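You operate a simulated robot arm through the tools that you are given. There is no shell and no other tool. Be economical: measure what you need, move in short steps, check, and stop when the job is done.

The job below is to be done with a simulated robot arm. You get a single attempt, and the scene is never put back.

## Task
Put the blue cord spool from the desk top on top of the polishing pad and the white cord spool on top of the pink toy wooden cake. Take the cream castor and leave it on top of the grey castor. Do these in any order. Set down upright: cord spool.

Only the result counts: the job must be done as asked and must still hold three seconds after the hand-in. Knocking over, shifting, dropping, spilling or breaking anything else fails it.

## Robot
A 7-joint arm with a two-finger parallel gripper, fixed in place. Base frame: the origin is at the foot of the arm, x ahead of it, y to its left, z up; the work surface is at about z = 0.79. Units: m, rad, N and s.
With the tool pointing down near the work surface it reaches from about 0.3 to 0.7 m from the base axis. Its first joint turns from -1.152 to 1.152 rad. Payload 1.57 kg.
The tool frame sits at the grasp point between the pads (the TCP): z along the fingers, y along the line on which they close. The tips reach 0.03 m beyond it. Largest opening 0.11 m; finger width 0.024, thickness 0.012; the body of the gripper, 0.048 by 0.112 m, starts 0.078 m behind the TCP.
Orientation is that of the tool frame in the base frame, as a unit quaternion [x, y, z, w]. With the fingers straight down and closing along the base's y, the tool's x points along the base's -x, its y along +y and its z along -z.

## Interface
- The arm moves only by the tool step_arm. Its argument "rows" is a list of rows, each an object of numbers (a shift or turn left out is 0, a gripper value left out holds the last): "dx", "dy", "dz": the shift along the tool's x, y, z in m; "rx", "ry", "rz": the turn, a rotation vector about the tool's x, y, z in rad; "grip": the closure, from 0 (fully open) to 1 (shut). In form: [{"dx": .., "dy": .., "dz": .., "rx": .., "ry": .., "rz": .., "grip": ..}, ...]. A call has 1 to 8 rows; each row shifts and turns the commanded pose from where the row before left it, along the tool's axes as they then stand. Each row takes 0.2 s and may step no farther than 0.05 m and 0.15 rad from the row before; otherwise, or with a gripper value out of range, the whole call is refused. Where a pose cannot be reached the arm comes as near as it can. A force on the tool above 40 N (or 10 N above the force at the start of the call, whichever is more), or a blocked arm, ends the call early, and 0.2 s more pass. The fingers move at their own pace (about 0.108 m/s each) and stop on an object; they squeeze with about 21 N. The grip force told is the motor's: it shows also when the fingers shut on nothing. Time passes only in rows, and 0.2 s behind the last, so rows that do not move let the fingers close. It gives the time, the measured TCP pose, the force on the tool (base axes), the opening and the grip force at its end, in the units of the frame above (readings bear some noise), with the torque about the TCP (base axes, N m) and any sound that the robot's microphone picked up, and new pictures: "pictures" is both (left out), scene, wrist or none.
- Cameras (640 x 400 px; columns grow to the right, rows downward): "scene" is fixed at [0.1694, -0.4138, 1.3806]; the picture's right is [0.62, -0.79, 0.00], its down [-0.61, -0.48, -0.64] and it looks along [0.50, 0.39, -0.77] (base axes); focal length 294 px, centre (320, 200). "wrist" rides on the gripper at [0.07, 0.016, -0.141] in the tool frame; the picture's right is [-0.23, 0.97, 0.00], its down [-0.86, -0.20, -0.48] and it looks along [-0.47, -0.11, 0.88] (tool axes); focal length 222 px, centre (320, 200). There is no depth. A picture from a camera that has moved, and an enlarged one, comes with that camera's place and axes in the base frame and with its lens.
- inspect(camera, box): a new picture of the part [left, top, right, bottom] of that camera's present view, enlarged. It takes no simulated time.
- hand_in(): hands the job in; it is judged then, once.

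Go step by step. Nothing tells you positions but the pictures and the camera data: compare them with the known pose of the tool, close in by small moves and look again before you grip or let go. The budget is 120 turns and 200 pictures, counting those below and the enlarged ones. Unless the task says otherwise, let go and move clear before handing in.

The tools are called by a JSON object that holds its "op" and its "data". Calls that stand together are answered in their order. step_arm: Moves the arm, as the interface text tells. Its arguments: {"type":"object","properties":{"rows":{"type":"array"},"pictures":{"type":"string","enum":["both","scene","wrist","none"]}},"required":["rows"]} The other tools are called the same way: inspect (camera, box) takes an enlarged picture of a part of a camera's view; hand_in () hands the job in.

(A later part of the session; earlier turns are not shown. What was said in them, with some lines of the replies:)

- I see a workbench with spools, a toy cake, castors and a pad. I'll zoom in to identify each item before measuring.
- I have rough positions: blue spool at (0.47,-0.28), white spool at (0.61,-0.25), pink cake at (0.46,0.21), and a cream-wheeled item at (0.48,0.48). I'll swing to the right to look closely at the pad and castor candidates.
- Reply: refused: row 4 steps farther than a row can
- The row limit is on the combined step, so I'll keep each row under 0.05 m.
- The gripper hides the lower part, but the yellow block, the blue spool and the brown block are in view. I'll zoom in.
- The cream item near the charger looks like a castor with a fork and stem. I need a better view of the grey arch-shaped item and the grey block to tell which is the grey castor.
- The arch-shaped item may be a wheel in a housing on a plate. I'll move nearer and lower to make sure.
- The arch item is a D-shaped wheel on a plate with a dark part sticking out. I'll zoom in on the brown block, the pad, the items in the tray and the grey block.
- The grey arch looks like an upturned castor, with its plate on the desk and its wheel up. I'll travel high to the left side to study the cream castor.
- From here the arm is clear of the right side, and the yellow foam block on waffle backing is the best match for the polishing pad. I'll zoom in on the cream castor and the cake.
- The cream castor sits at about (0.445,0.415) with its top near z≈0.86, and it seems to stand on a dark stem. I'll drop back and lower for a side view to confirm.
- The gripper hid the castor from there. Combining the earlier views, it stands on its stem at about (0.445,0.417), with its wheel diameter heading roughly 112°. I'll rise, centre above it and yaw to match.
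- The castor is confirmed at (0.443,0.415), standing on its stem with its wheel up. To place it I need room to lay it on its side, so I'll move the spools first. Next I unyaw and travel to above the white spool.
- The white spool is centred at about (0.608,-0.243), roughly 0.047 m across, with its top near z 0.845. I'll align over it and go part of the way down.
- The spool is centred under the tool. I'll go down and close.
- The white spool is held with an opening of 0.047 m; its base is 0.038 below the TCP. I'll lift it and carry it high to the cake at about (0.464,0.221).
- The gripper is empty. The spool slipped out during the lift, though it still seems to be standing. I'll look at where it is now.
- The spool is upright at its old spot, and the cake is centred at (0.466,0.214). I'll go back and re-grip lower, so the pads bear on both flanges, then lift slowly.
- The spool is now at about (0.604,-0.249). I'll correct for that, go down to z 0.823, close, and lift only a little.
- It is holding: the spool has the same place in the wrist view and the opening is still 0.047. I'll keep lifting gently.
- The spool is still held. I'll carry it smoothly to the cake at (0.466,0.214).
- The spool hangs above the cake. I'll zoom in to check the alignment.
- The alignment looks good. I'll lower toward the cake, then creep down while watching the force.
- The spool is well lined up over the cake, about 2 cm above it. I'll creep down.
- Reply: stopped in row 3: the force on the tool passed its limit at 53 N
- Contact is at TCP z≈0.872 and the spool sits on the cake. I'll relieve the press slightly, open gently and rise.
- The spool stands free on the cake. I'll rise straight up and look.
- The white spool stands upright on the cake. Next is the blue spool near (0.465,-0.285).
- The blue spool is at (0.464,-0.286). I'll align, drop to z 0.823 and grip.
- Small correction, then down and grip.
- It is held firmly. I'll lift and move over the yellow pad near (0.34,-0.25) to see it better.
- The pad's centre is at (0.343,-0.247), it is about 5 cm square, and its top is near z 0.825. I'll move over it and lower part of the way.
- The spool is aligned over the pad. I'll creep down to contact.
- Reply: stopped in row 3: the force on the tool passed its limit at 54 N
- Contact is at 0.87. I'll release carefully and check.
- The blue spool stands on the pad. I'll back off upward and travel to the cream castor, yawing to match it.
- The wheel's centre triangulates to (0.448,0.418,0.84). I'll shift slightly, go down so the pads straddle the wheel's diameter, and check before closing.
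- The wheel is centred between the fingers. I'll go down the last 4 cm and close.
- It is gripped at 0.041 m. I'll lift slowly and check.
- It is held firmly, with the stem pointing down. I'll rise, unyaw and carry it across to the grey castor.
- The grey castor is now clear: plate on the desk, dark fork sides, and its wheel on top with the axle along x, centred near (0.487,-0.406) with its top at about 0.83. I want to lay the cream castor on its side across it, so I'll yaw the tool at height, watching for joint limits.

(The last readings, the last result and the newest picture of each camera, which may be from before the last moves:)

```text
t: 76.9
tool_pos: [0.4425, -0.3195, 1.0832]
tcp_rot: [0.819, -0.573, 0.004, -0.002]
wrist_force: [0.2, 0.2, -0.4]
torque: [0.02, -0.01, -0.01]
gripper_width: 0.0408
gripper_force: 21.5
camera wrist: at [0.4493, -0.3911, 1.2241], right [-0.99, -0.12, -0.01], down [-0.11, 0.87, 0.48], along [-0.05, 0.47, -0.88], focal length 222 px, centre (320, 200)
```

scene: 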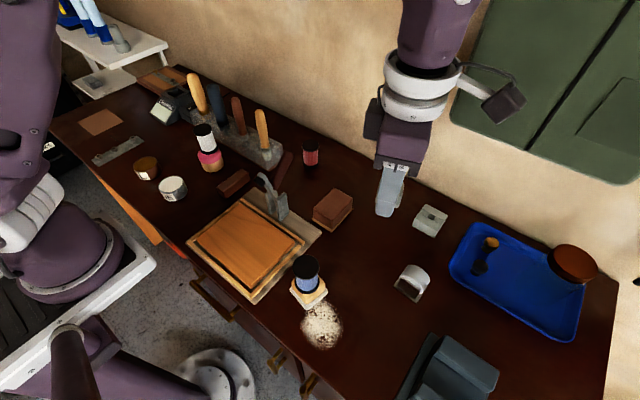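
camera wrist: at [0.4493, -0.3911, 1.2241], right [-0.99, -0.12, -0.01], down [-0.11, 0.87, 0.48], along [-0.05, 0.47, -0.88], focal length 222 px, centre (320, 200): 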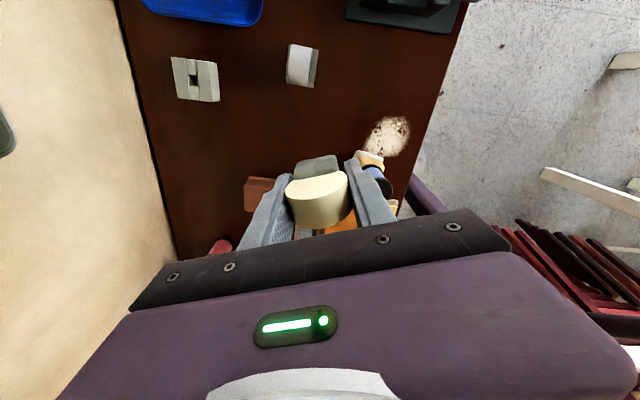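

The yaw worked: the tool's x axis now heads -70° and the camera is on the side that will end on top. I'll tilt the tool toward horizontal at this height.

{"op": "step_arm", "data": {"rows": [{"ry": 0.13}, {"ry": 0.13}, {"ry": 0.13}, {"ry": 0.13}, {"ry": 0.13}, {"ry": 0}], "pictures": "none"}}

{"op": "step_arm", "data": {"rows": [{"ry": 0.13}, {"ry": 0.13}, {"ry": 0.13}, {"ry": 0.13}, {"ry": 0.13}, {"ry": 0.1}, {"ry": 0}], "pictures": "both"}}

```text
t: 78.3
tool_pos: [0.4436, -0.3199, 1.0825]
tcp_rot: [0.775, -0.544, 0.264, 0.183]
wrist_force: [-0.5, 0.2, -0.4]
torque: [0.01, -0.04, -0.01]
gripper_width: 0.0406
gripper_force: 21.2
```

```text
t: 79.9
tool_pos: [0.4443, -0.3224, 1.0853]
tcp_rot: [0.624, -0.44, 0.53, 0.369]
wrist_force: [-0.3, 0.2, -1.0]
torque: [-0.02, -0.01, 0.01]
gripper_width: 0.0409
gripper_force: 20.8
out of reach, approached as far as the arm can: row 1
camera wrist: at [0.3839, -0.2079, 1.1777], right [-0.93, -0.3, -0.23], down [-0.02, 0.65, -0.76], along [0.37, -0.7, -0.6], focal length 222 px, centre (320, 200)
```

scene: 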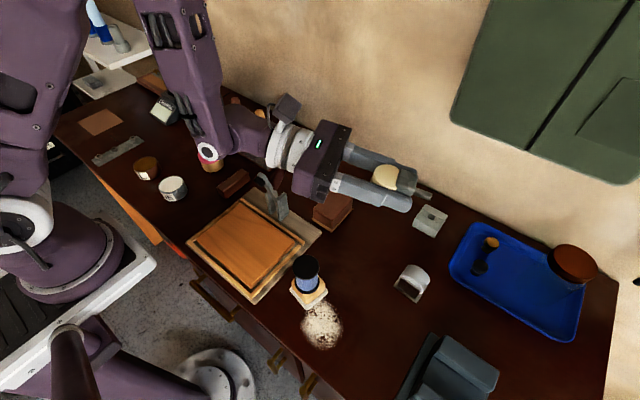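
wrist: 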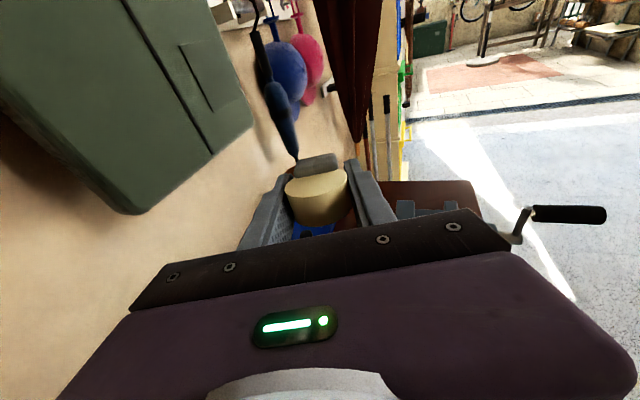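

The tool is nearly horizontal (80°). I'll zoom in on the held castor to measure the fork relative to the wheel.

{"op": "inspect", "data": {"camera": "scene", "box": [330, 140, 450, 230]}}

{"op": "inspect", "data": {"camera": "wrist", "box": [250, 130, 390, 250]}}

```text
4.44 times, centred on (390, 185) of scene
camera zoom: at [0.1694, -0.4138, 1.3806], right [0.62, -0.79, 0.0], down [-0.61, -0.48, -0.64], along [0.5, 0.39, -0.77], focal length 1307 px, centre (9, 267)
```

zoom: 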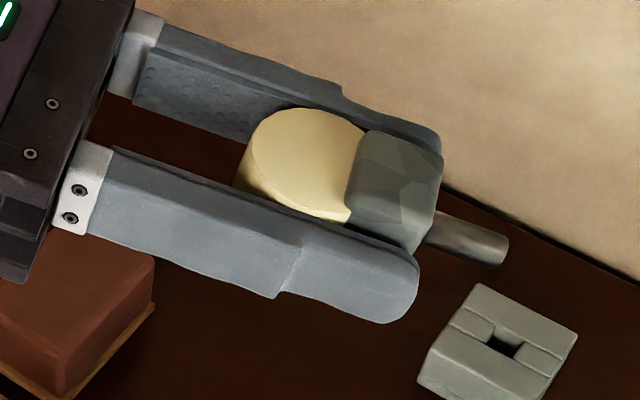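

```text
3.33 times, centred on (320, 190) of wrist
camera zoom: at [0.3839, -0.2079, 1.1777], right [-0.93, -0.3, -0.23], down [-0.02, 0.65, -0.76], along [0.37, -0.7, -0.6], focal length 740 px, centre (320, 233)
```

zoom: 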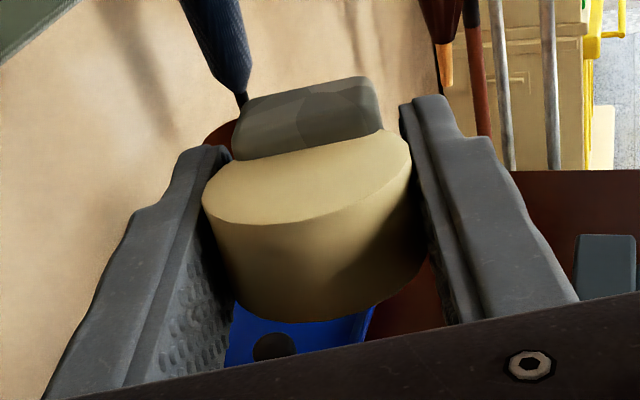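

Measured along the castor from the wheel centre, the fork begins 15 mm out and the stem tip is about 65 mm out. I'll turn the heading to about -80° and position over the grey castor at height.

{"op": "step_arm", "data": {"rows": [{"rx": -0.0863, "rz": 0.0145}, {"rx": -0.0863, "rz": 0.0145}, {"dx": 0.0053, "dy": -0.0087, "dz": 0.0312}, {"dx": 0.0053, "dy": -0.0087, "dz": 0.0312}, {"dx": 0.0052, "dy": -0.0088, "dz": 0.0312}, {"dx": -0.0394, "dz": 0.0066}, {"dx": -0.0394, "dz": 0.0066}, {"dx": 0}], "pictures": "both"}}

```text
t: 81.7
tool_pos: [0.4867, -0.4101, 1.0021]
tcp_rot: [0.583, -0.493, 0.495, 0.414]
wrist_force: [-0.7, -0.3, -1.6]
torque: [-0.01, 0.01, -0.02]
gripper_width: 0.0411
gripper_force: 21.6
camera wrist: at [0.4479, -0.2869, 1.0947], right [-0.96, -0.13, -0.23], down [0.1, 0.64, -0.76], along [0.25, -0.76, -0.61], focal length 222 px, centre (320, 200)
```

scene: 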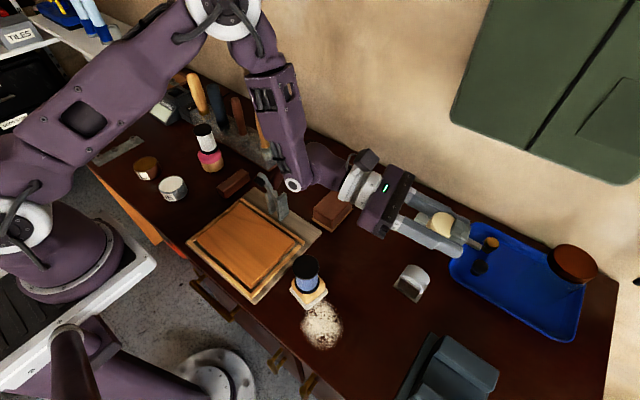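
wrist: 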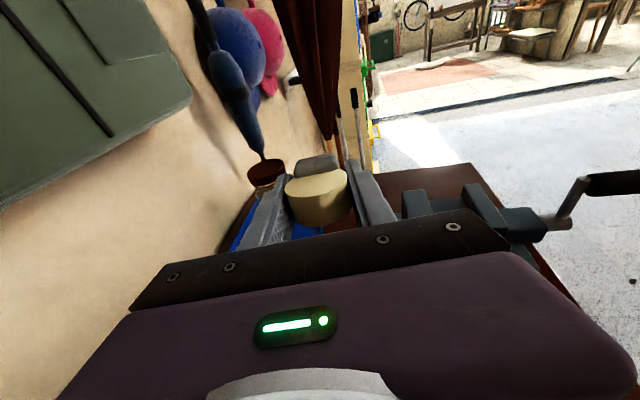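

The pose is as intended. I'll descend to about z 0.90 and look.

{"op": "step_arm", "data": {"rows": [{"dx": -0.0345, "dz": 0.0058}, {"dx": -0.0345, "dz": 0.0058}, {"dx": -0.0295, "dz": 0.005}, {"dx": 0}], "pictures": "scene"}}

{"op": "inspect", "data": {"camera": "scene", "box": [370, 210, 470, 310]}}

{"op": "inspect", "data": {"camera": "scene", "box": [270, 150, 430, 300]}}

```text
t: 82.7
tool_pos: [0.4879, -0.4095, 0.9061]
tcp_rot: [0.583, -0.493, 0.495, 0.414]
wrist_force: [-0.1, -1.2, -0.9]
torque: [-0.01, -0.03, 0.0]
gripper_width: 0.0409
gripper_force: 20.9
```

scene: 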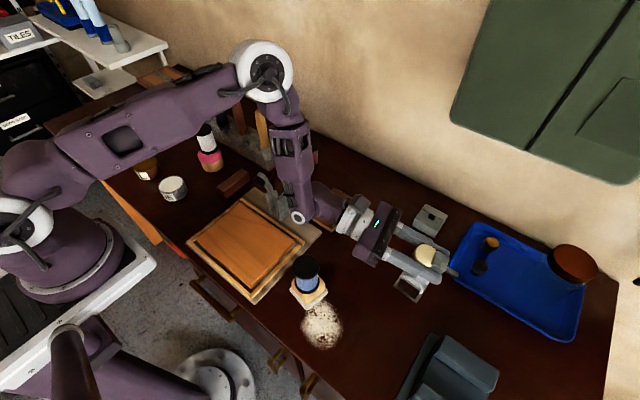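

```text
4.00 times, centred on (420, 260) of scene
camera zoom: at [0.1694, -0.4138, 1.3806], right [0.62, -0.79, 0.0], down [-0.61, -0.48, -0.64], along [0.5, 0.39, -0.77], focal length 1176 px, centre (-80, -40)
```

zoom: 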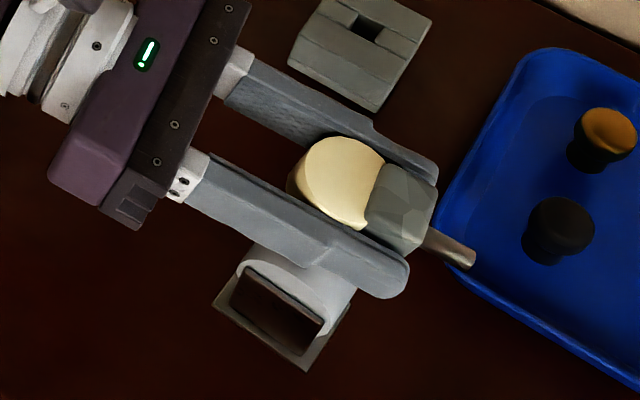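

```text
2.67 times, centred on (350, 225) of scene
camera zoom: at [0.1694, -0.4138, 1.3806], right [0.62, -0.79, 0.0], down [-0.61, -0.48, -0.64], along [0.5, 0.39, -0.77], focal length 784 px, centre (240, 133)
```

zoom: 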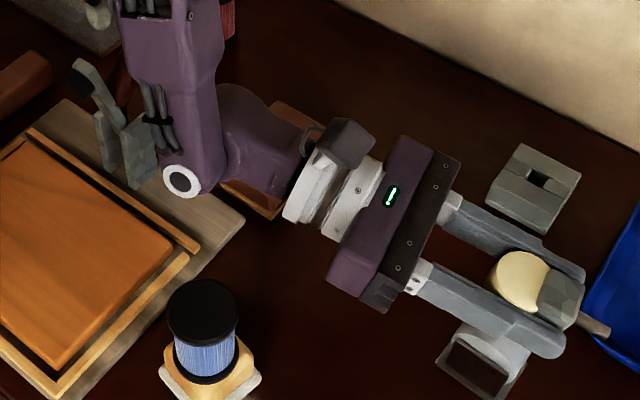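

The wrist would come close to the brown block, so I'll turn the heading to -74° to pass between the block and the blue spool. Then I'll descend in stages.

{"op": "step_arm", "data": {"rows": [{"rx": 0.1035, "rz": -0.0174}, {"dx": -0.0197, "dz": 0.0033}, {"dx": -0.0099, "dz": 0.0017}, {"dx": 0}], "pictures": "both"}}

{"op": "inspect", "data": {"camera": "scene", "box": [380, 220, 460, 310]}}

{"op": "inspect", "data": {"camera": "scene", "box": [270, 150, 430, 300]}}

```text
t: 83.7
tool_pos: [0.4871, -0.4104, 0.8767]
tcp_rot: [0.608, -0.462, 0.516, 0.388]
wrist_force: [1.0, 0.1, -0.4]
torque: [0.02, -0.01, -0.03]
gripper_width: 0.0406
gripper_force: 20.7
camera wrist: at [0.4357, -0.293, 0.9681], right [-0.95, -0.23, -0.23], down [0.03, 0.65, -0.76], along [0.32, -0.73, -0.6], focal length 222 px, centre (320, 200)
```

scene: 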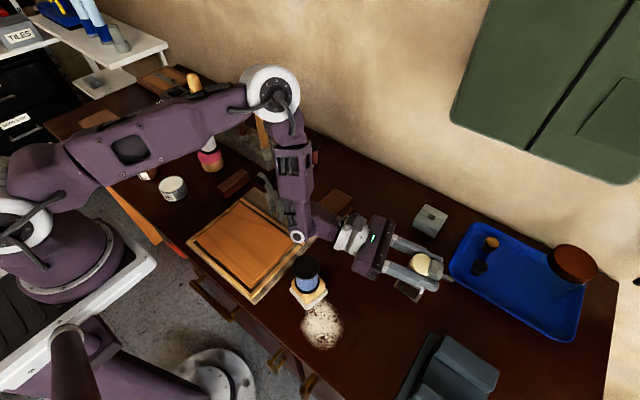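
wrist: 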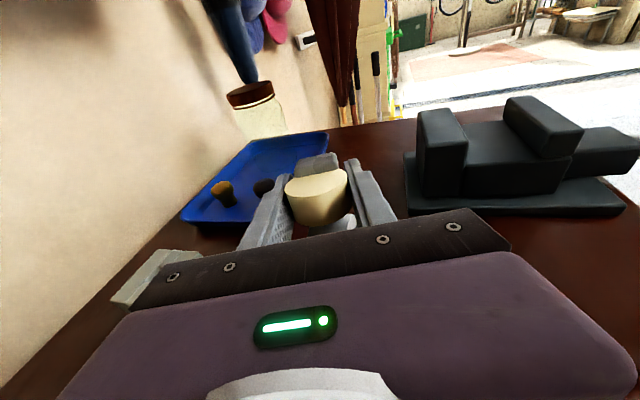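

```text
4.44 times, centred on (420, 265) of scene
camera zoom: at [0.1694, -0.4138, 1.3806], right [0.62, -0.79, 0.0], down [-0.61, -0.48, -0.64], along [0.5, 0.39, -0.77], focal length 1307 px, centre (-124, -89)
```

zoom: 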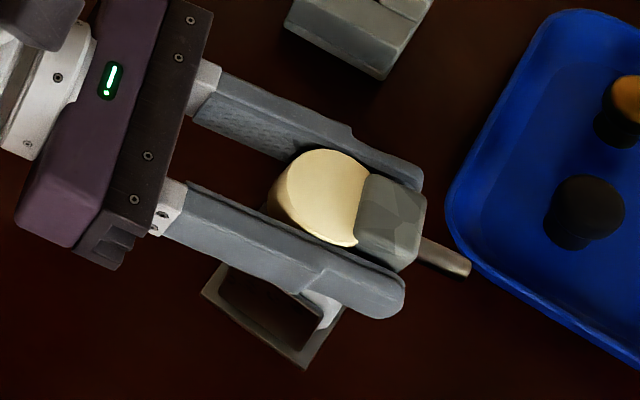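

```text
2.67 times, centred on (350, 225) of scene
camera zoom: at [0.1694, -0.4138, 1.3806], right [0.62, -0.79, 0.0], down [-0.61, -0.48, -0.64], along [0.5, 0.39, -0.77], focal length 784 px, centre (240, 133)
```

zoom: 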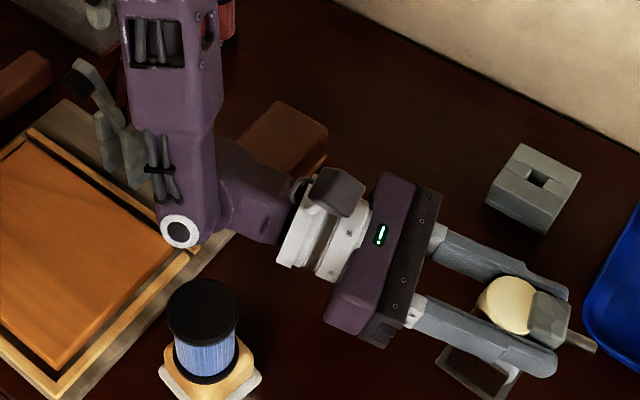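

Clearances look fine so far. I'll check the wrist view under the cream wheel to see the grey wheel.

{"op": "inspect", "data": {"camera": "wrist", "box": [260, 140, 400, 250]}}

```text
3.64 times, centred on (330, 195) of wrist
camera zoom: at [0.4357, -0.293, 0.9681], right [-0.95, -0.23, -0.23], down [0.03, 0.65, -0.76], along [0.32, -0.73, -0.6], focal length 808 px, centre (284, 218)
```

zoom: 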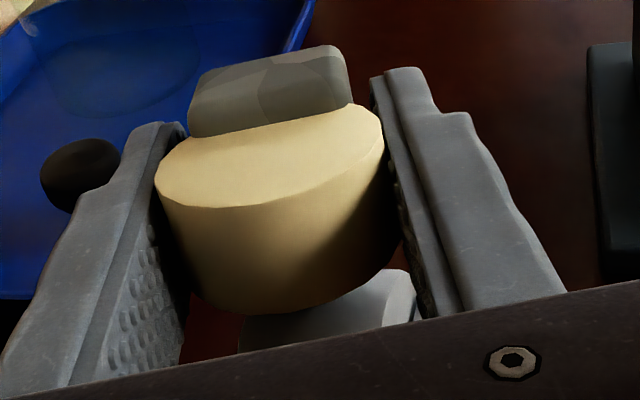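

The grey wheel sits directly below; its top may be as high as 0.848, so contact could be close. I'll nudge x a little and descend in very small steps, watching the force.

{"op": "step_arm", "data": {"rows": [{"dy": 0.0038, "dz": -0.0011}, {"dx": -0.002, "dz": 0.0003}, {"dx": -0.002, "dz": 0.0003}, {"dx": 0}], "pictures": "wrist"}}

{"op": "inspect", "data": {"camera": "wrist", "box": [260, 140, 400, 250]}}

```text
t: 84.7
tool_pos: [0.4826, -0.4111, 0.8724]
tcp_rot: [0.608, -0.462, 0.516, 0.387]
wrist_force: [-0.5, -0.1, -1.2]
torque: [0.03, -0.02, 0.01]
gripper_width: 0.0406
gripper_force: 21.6
camera wrist: at [0.431, -0.2928, 0.9644], right [-0.95, -0.23, -0.23], down [0.03, 0.65, -0.76], along [0.32, -0.73, -0.6], focal length 222 px, centre (320, 200)
```

wrist: 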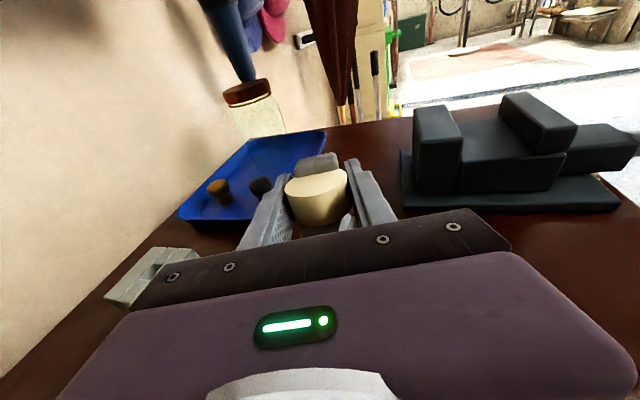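

```text
3.64 times, centred on (330, 195) of wrist
camera zoom: at [0.431, -0.2928, 0.9644], right [-0.95, -0.23, -0.23], down [0.03, 0.65, -0.76], along [0.32, -0.73, -0.6], focal length 808 px, centre (284, 218)
```

zoom: 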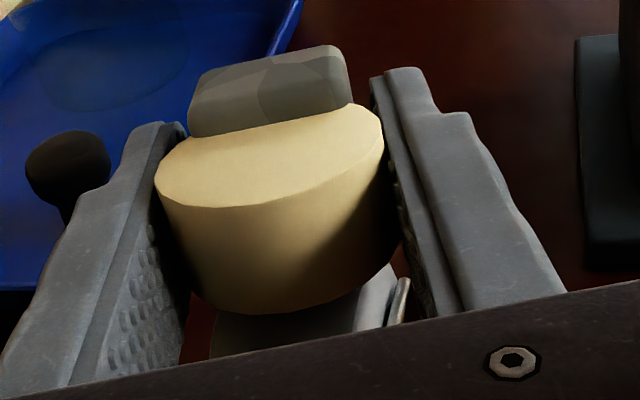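

There is no contact yet. I'll keep creeping down.

{"op": "step_arm", "data": {"rows": [{"dx": -0.002, "dz": 0.0003}, {"dx": -0.002, "dz": 0.0003}, {"dx": -0.002, "dz": 0.0003}, {"dx": 0}], "pictures": "none"}}

{"op": "inspect", "data": {"camera": "scene", "box": [380, 220, 460, 310]}}

```text
t: 85.7
tool_pos: [0.4819, -0.411, 0.8672]
tcp_rot: [0.608, -0.461, 0.518, 0.388]
wrist_force: [0.9, -0.3, 6.6]
torque: [-0.15, -0.22, -0.02]
gripper_width: 0.0408
gripper_force: 21.0
```

```text
4.44 times, centred on (420, 265) of scene
camera zoom: at [0.1693, -0.4137, 1.3806], right [0.62, -0.79, 0.0], down [-0.61, -0.48, -0.64], along [0.5, 0.39, -0.77], focal length 1307 px, centre (-124, -89)
```

zoom: 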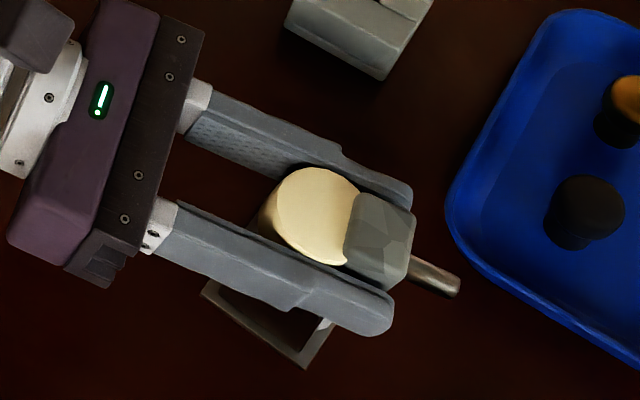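

Light contact is at z 0.867, and the torque suggests the fork's edge touches first, with the wheel face close to the grey wheel. To get a more level, better-balanced rest, I'll back up a little, shift 7 mm toward +y, and level the castor by another 4°.

{"op": "step_arm", "data": {"rows": [{"dx": 0.0045, "dz": -0.0008}, {"dx": -0.0011, "dy": -0.0019, "dz": -0.0066}, {"ry": 0.07}, {"dx": 0}], "pictures": "both"}}

{"op": "inspect", "data": {"camera": "scene", "box": [380, 220, 460, 310]}}

{"op": "inspect", "data": {"camera": "scene", "box": [270, 170, 400, 310]}}

```text
t: 86.7
tool_pos: [0.4829, -0.4048, 0.871]
tcp_rot: [0.59, -0.448, 0.538, 0.404]
wrist_force: [0.1, 0.3, 0.0]
torque: [0.0, -0.01, 0.01]
gripper_width: 0.041
gripper_force: 20.6
camera wrist: at [0.4285, -0.2807, 0.9541], right [-0.94, -0.24, -0.23], down [0.04, 0.59, -0.8], along [0.33, -0.77, -0.55], focal length 222 px, centre (320, 200)
```

scene: 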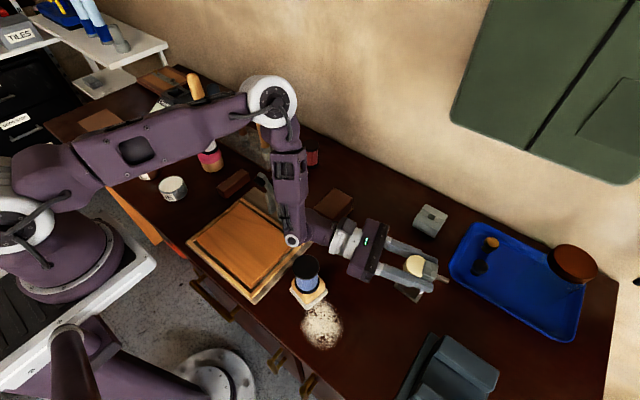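
wrist: 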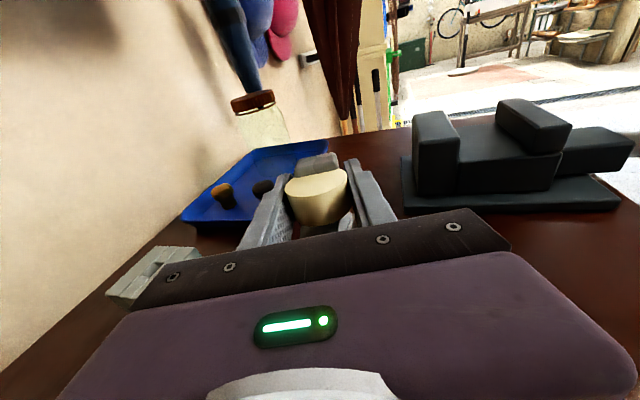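

```text
4.44 times, centred on (420, 265) of scene
camera zoom: at [0.1694, -0.4138, 1.3806], right [0.62, -0.79, 0.0], down [-0.61, -0.48, -0.64], along [0.5, 0.39, -0.77], focal length 1307 px, centre (-124, -89)
```

zoom: 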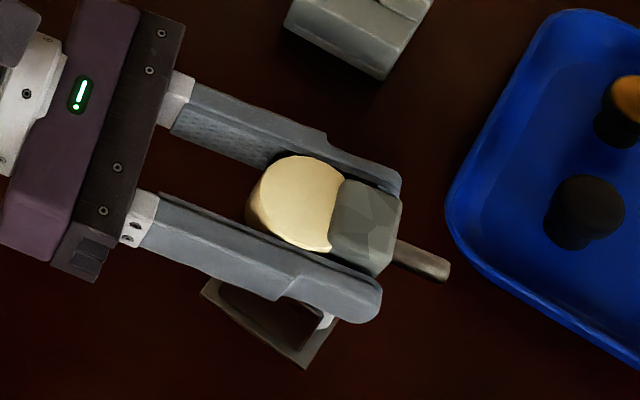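

```text
2.86 times, centred on (335, 240) of scene
camera zoom: at [0.1694, -0.4138, 1.3806], right [0.62, -0.79, 0.0], down [-0.61, -0.48, -0.64], along [0.5, 0.39, -0.77], focal length 840 px, centre (277, 86)
```

zoom: 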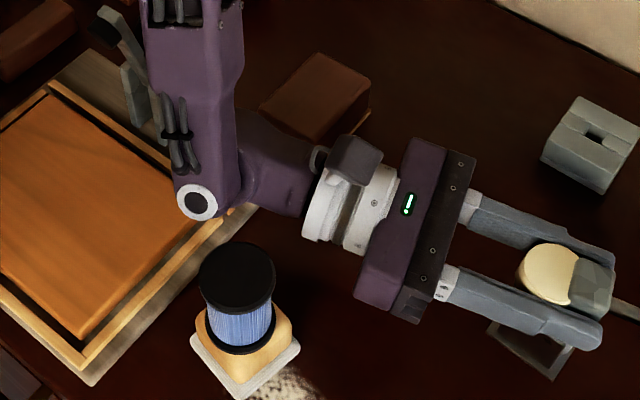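

Clear and not touching. I'll creep down until there's light contact.

{"op": "step_arm", "data": {"rows": [{"dx": -0.0015, "dz": 0.0002}, {"dx": -0.0015, "dz": 0.0002}, {"dx": 0}], "pictures": "none"}}

{"op": "step_arm", "data": {"rows": [{"dx": -0.001, "dz": 0.0001}, {"dx": 0}], "pictures": "none"}}

```text
t: 87.5
tool_pos: [0.4829, -0.405, 0.8695]
tcp_rot: [0.59, -0.448, 0.537, 0.404]
wrist_force: [0.1, -0.7, -1.3]
torque: [-0.02, 0.01, 0.04]
gripper_width: 0.0408
gripper_force: 20.6
```

```text
t: 88.1
tool_pos: [0.4828, -0.4053, 0.8669]
tcp_rot: [0.591, -0.448, 0.537, 0.403]
wrist_force: [0.2, 0.3, -0.5]
torque: [0.0, 0.0, 0.04]
gripper_width: 0.0405
gripper_force: 20.7
```

{"op": "step_arm", "data": {"rows": [{"dx": -0.0015, "dz": 0.0002}, {"dx": 0}], "pictures": "none"}}

{"op": "step_arm", "data": {"rows": [{"dx": -0.0012, "dz": 0.0001}, {"dx": 0}], "pictures": "none"}}

```text
t: 88.7
tool_pos: [0.4828, -0.4045, 0.8655]
tcp_rot: [0.59, -0.448, 0.538, 0.403]
wrist_force: [-0.5, -1.1, 3.6]
torque: [-0.1, -0.04, -0.08]
gripper_width: 0.0408
gripper_force: 21.3
```

```text
t: 89.3
tool_pos: [0.4827, -0.4039, 0.865]
tcp_rot: [0.589, -0.447, 0.539, 0.403]
wrist_force: [0.3, -1.2, 10.5]
torque: [-0.27, -0.11, 0.04]
gripper_width: 0.0409
gripper_force: 21.2
```

Contact is at about 10 N under the fork. I'll look closely before deciding.

{"op": "inspect", "data": {"camera": "wrist", "box": [270, 140, 390, 240]}}

{"op": "inspect", "data": {"camera": "scene", "box": [390, 240, 440, 300]}}

```text
4.00 times, centred on (330, 190) of wrist
camera zoom: at [0.4297, -0.2804, 0.9476], right [-0.94, -0.25, -0.23], down [0.04, 0.59, -0.8], along [0.33, -0.77, -0.55], focal length 888 px, centre (280, 240)
```

zoom: 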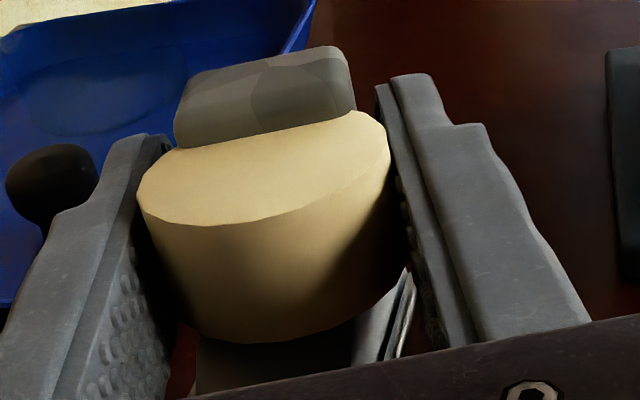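

```text
6.67 times, centred on (415, 270) of scene
camera zoom: at [0.1693, -0.4137, 1.3806], right [0.62, -0.79, 0.0], down [-0.61, -0.48, -0.64], along [0.5, 0.39, -0.77], focal length 1960 px, centre (-313, -267)
```

zoom: 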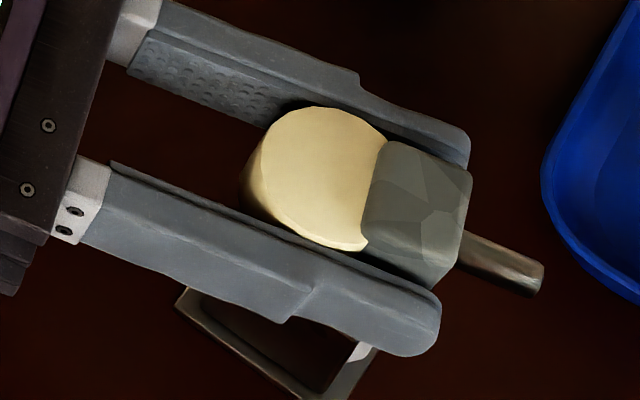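

The contact pattern shows the fork resting on the grey castor's top, with the cream castor's mass above that top. I'll relieve the press a touch and open the fingers slowly.

{"op": "step_arm", "data": {"rows": [{"dx": 0.001}, {"dx": 0}, {"grip": 0.6}, {"grip": 0.55}, {"grip": 0.5}, {"dx": 0}], "pictures": "both"}}

{"op": "inspect", "data": {"camera": "scene", "box": [390, 240, 440, 300]}}

{"op": "inspect", "data": {"camera": "wrist", "box": [270, 140, 390, 240]}}

```text
t: 90.7
tool_pos: [0.482, -0.4028, 0.8651]
tcp_rot: [0.59, -0.448, 0.537, 0.403]
wrist_force: [-0.7, 0.0, 0.6]
torque: [0.0, -0.02, 0.0]
gripper_width: 0.055
gripper_force: 0.1
camera wrist: at [0.4293, -0.2799, 0.9479], right [-0.94, -0.24, -0.23], down [0.04, 0.59, -0.8], along [0.33, -0.77, -0.55], focal length 222 px, centre (320, 200)
```

scene: 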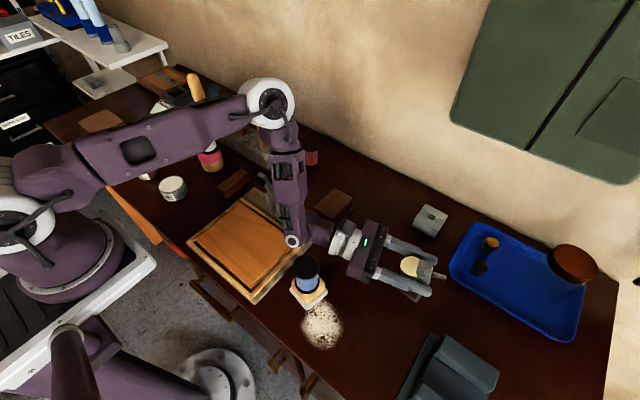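
wrist: 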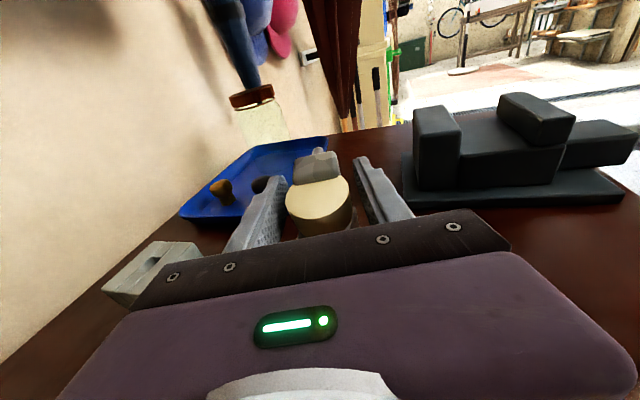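

```text
6.67 times, centred on (415, 270) of scene
camera zoom: at [0.1694, -0.4138, 1.3806], right [0.62, -0.79, 0.0], down [-0.61, -0.48, -0.64], along [0.5, 0.39, -0.77], focal length 1960 px, centre (-313, -267)
```

zoom: 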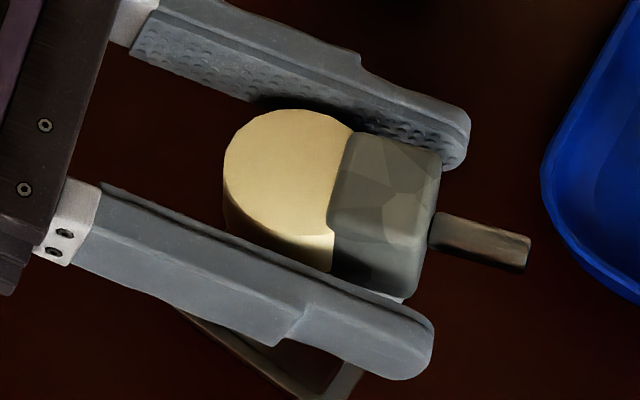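

```text
4.00 times, centred on (330, 190) of wrist
camera zoom: at [0.4293, -0.2799, 0.9479], right [-0.94, -0.24, -0.23], down [0.04, 0.59, -0.8], along [0.33, -0.77, -0.55], focal length 888 px, centre (280, 240)
```

zoom: 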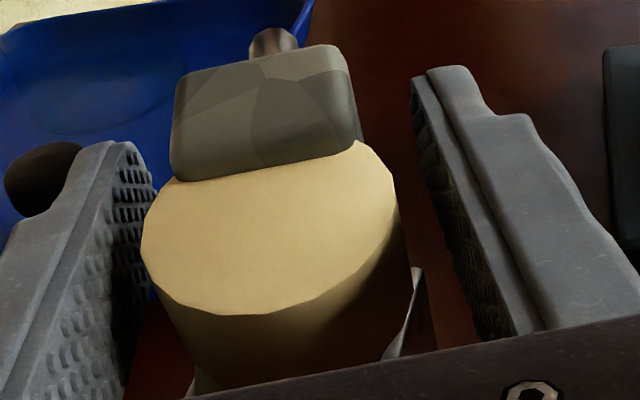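

The castor has tipped stem-up and seems to have settled on the grey castor between the open fingers. I'll wait and open a bit more to see if it stays.

{"op": "step_arm", "data": {"rows": [{"grip": 0.45}, {"grip": 0.4}, {"grip": 0.35}, {"dx": 0}, {"dx": 0}, {"dx": 0}, {"dx": 0}], "pictures": "none"}}

{"op": "inspect", "data": {"camera": "scene", "box": [390, 240, 440, 300]}}

{"op": "inspect", "data": {"camera": "wrist", "box": [270, 140, 390, 240]}}

```text
t: 92.3
tool_pos: [0.4832, -0.4043, 0.8664]
tcp_rot: [0.591, -0.447, 0.537, 0.403]
wrist_force: [0.3, 0.8, 0.7]
torque: [0.01, 0.0, 0.03]
gripper_width: 0.0713
gripper_force: 0.0
```

```text
6.67 times, centred on (415, 270) of scene
camera zoom: at [0.1694, -0.4138, 1.3806], right [0.62, -0.79, 0.0], down [-0.61, -0.48, -0.64], along [0.5, 0.39, -0.77], focal length 1960 px, centre (-313, -267)
```

zoom: 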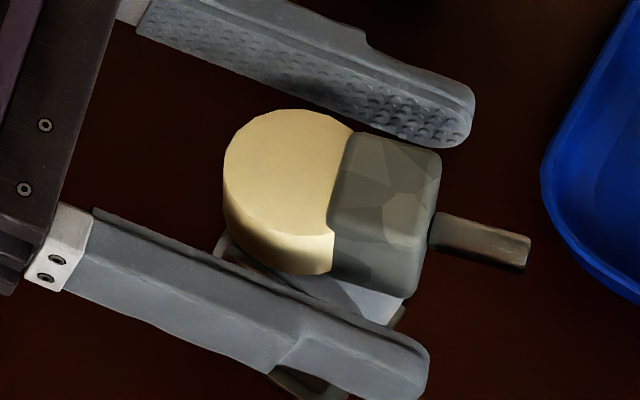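

```text
4.00 times, centred on (330, 190) of wrist
camera zoom: at [0.4293, -0.2799, 0.948], right [-0.94, -0.24, -0.23], down [0.04, 0.59, -0.8], along [0.33, -0.77, -0.55], focal length 888 px, centre (280, 240)
```

zoom: 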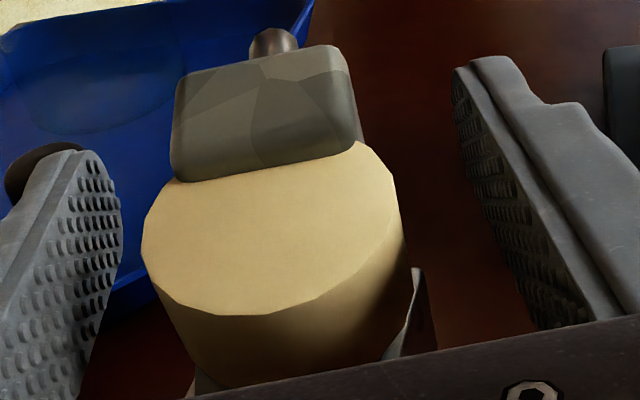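

It has not moved at all in 1.6 s; it's nested stably. I'll open wider and rise straight up slowly.

{"op": "step_arm", "data": {"rows": [{"grip": 0.2}, {"grip": 0.2}, {"dx": 0.005, "dz": -0.0005}, {"dx": 0.01, "dz": -0.001}, {"dx": 0.015, "dz": -0.0016}, {"dx": 0.02, "dz": -0.0021}, {"dx": 0.02, "dz": -0.0021}, {"dx": 0}], "pictures": "scene"}}

{"op": "inspect", "data": {"camera": "scene", "box": [380, 230, 450, 310]}}

```text
t: 94.1
tool_pos: [0.4815, -0.405, 0.9363]
tcp_rot: [0.589, -0.448, 0.537, 0.404]
wrist_force: [0.6, 0.1, -0.4]
torque: [0.04, -0.01, 0.0]
gripper_width: 0.0879
gripper_force: 0.0
```

scene: 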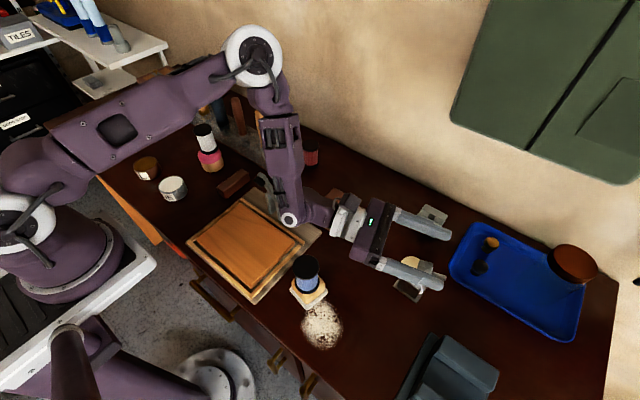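

```text
5.00 times, centred on (415, 270) of scene
camera zoom: at [0.1694, -0.4138, 1.3806], right [0.62, -0.79, 0.0], down [-0.61, -0.48, -0.64], along [0.5, 0.39, -0.77], focal length 1470 px, centre (-155, -150)
```

zoom: 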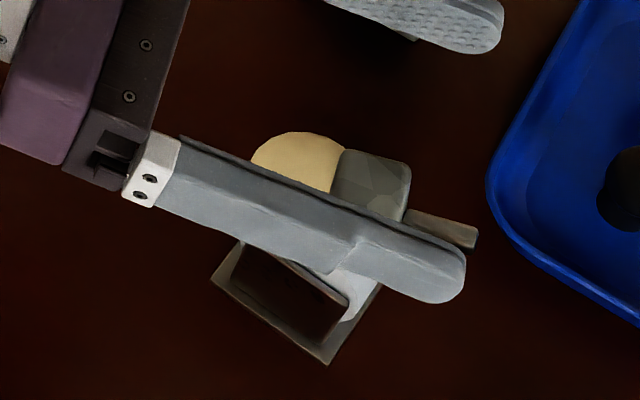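

Still there. I'll rise further and retract along the tool, away from the stack, for a clear view.

{"op": "step_arm", "data": {"rows": [{"dx": 0.035, "dz": -0.0037}, {"dx": 0.04, "dz": -0.0042}, {"dx": 0.04, "dz": -0.0042}, {"dz": -0.04}, {"dz": -0.04}, {"dz": -0.04}, {"dx": 0}], "pictures": "scene"}}

{"op": "inspect", "data": {"camera": "scene", "box": [380, 230, 450, 310]}}

{"op": "inspect", "data": {"camera": "scene", "box": [180, 100, 360, 320]}}

```text
t: 95.7
tool_pos: [0.4509, -0.2888, 1.0657]
tcp_rot: [0.59, -0.448, 0.537, 0.403]
wrist_force: [-0.3, -0.6, -0.8]
torque: [0.0, 0.02, 0.0]
gripper_width: 0.088
gripper_force: 0.1
```

scene: 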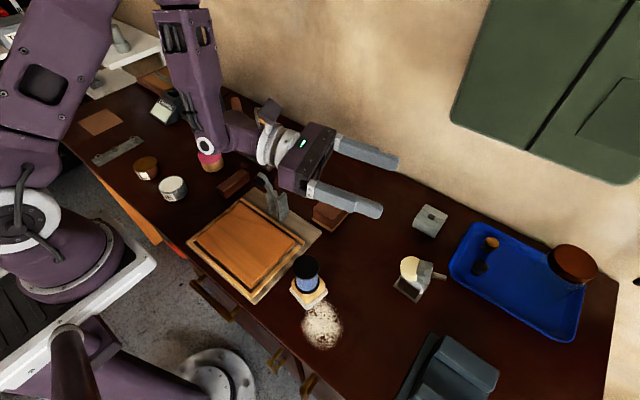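

```text
5.00 times, centred on (415, 270) of scene
camera zoom: at [0.1694, -0.4138, 1.3806], right [0.62, -0.79, 0.0], down [-0.61, -0.48, -0.64], along [0.5, 0.39, -0.77], focal length 1470 px, centre (-155, -150)
```

zoom: 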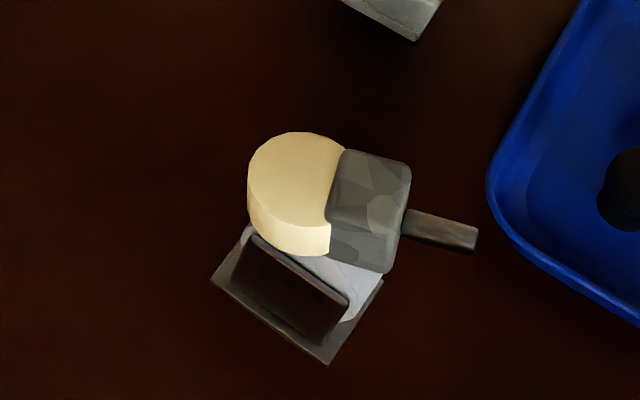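

```text
1.82 times, centred on (270, 210) of scene
camera zoom: at [0.1694, -0.4138, 1.3806], right [0.62, -0.79, 0.0], down [-0.61, -0.48, -0.64], along [0.5, 0.39, -0.77], focal length 535 px, centre (411, 182)
```

zoom: 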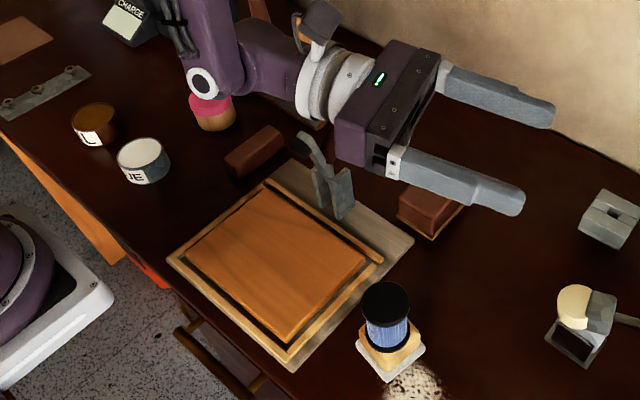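

The castor stack is steady. The arm hides the white spool from the camera, so I'll move up and aside to verify it.

{"op": "step_arm", "data": {"rows": [{"dx": 0.045}, {"dx": 0.045}, {"dz": 0.04}, {"dz": 0.04}, {"dx": 0}], "pictures": "scene"}}

{"op": "inspect", "data": {"camera": "scene", "box": [170, 90, 270, 190]}}

{"op": "inspect", "data": {"camera": "scene", "box": [280, 230, 450, 320]}}

```text
t: 96.9
tool_pos: [0.4726, -0.3731, 1.1461]
tcp_rot: [0.59, -0.448, 0.537, 0.404]
wrist_force: [-0.9, -0.3, -0.2]
torque: [0.02, -0.02, 0.0]
gripper_width: 0.088
gripper_force: 0.1
```

scene: 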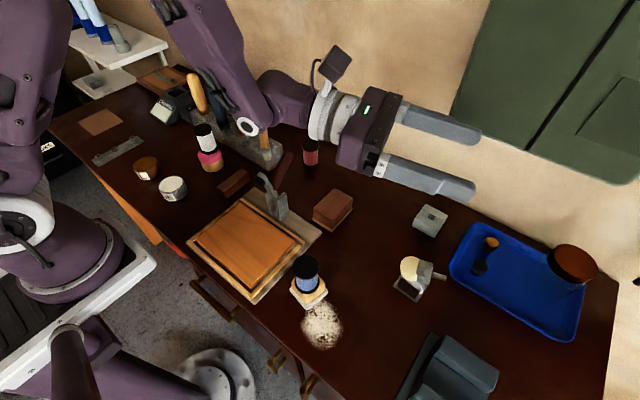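

```text
4.00 times, centred on (220, 140) of scene
camera zoom: at [0.1694, -0.4138, 1.3806], right [0.62, -0.79, 0.0], down [-0.61, -0.48, -0.64], along [0.5, 0.39, -0.77], focal length 1176 px, centre (720, 440)
```

zoom: 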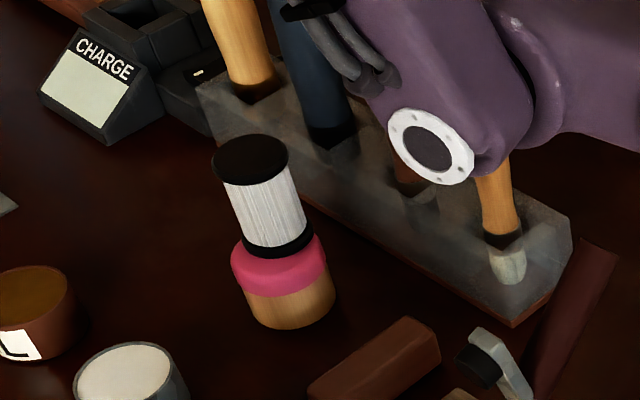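

```text
3.76 times, centred on (365, 275) of scene
camera zoom: at [0.1694, -0.4138, 1.3806], right [0.62, -0.79, 0.0], down [-0.61, -0.48, -0.64], along [0.5, 0.39, -0.77], focal length 1107 px, centre (151, -82)
```

zoom: 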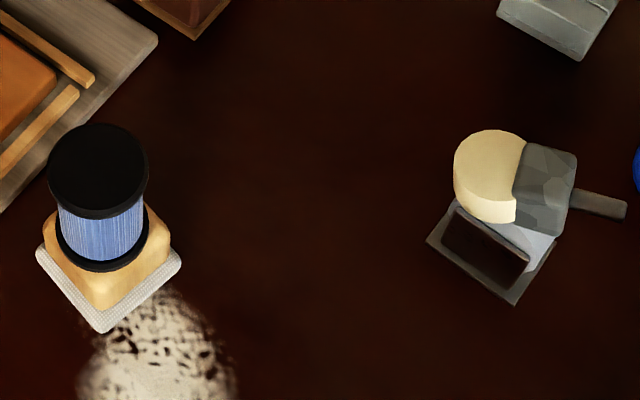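

All three items are in place and steady: the white spool upright on the cake, the blue spool upright on the pad, and the cream castor on the grey one. The gripper is clear, so I'm handing in.

{"op": "hand_in", "data": {}}

```text
The job is handed in.
```

I handed the job in with all three pieces placed and steady in the last pictures, but the result of the judging has not come back.

- **White spool:** it stands upright on the pink cake, slightly off-centre. My first grip slipped and the spool stayed standing; the second held.
- **Blue spool:** it stands upright on the yellow foam block. I took that block to be the polishing pad because of its foam top and waffle backing; nothing labels it.
- **Cream castor:** it lies on its side across the grey castor's wheel, stem tilted up. It did not move after I let go. I took the item with its wheel up and plate on the desk to be the grey castor.

In the pictures I saw nothing else knocked over or shifted.
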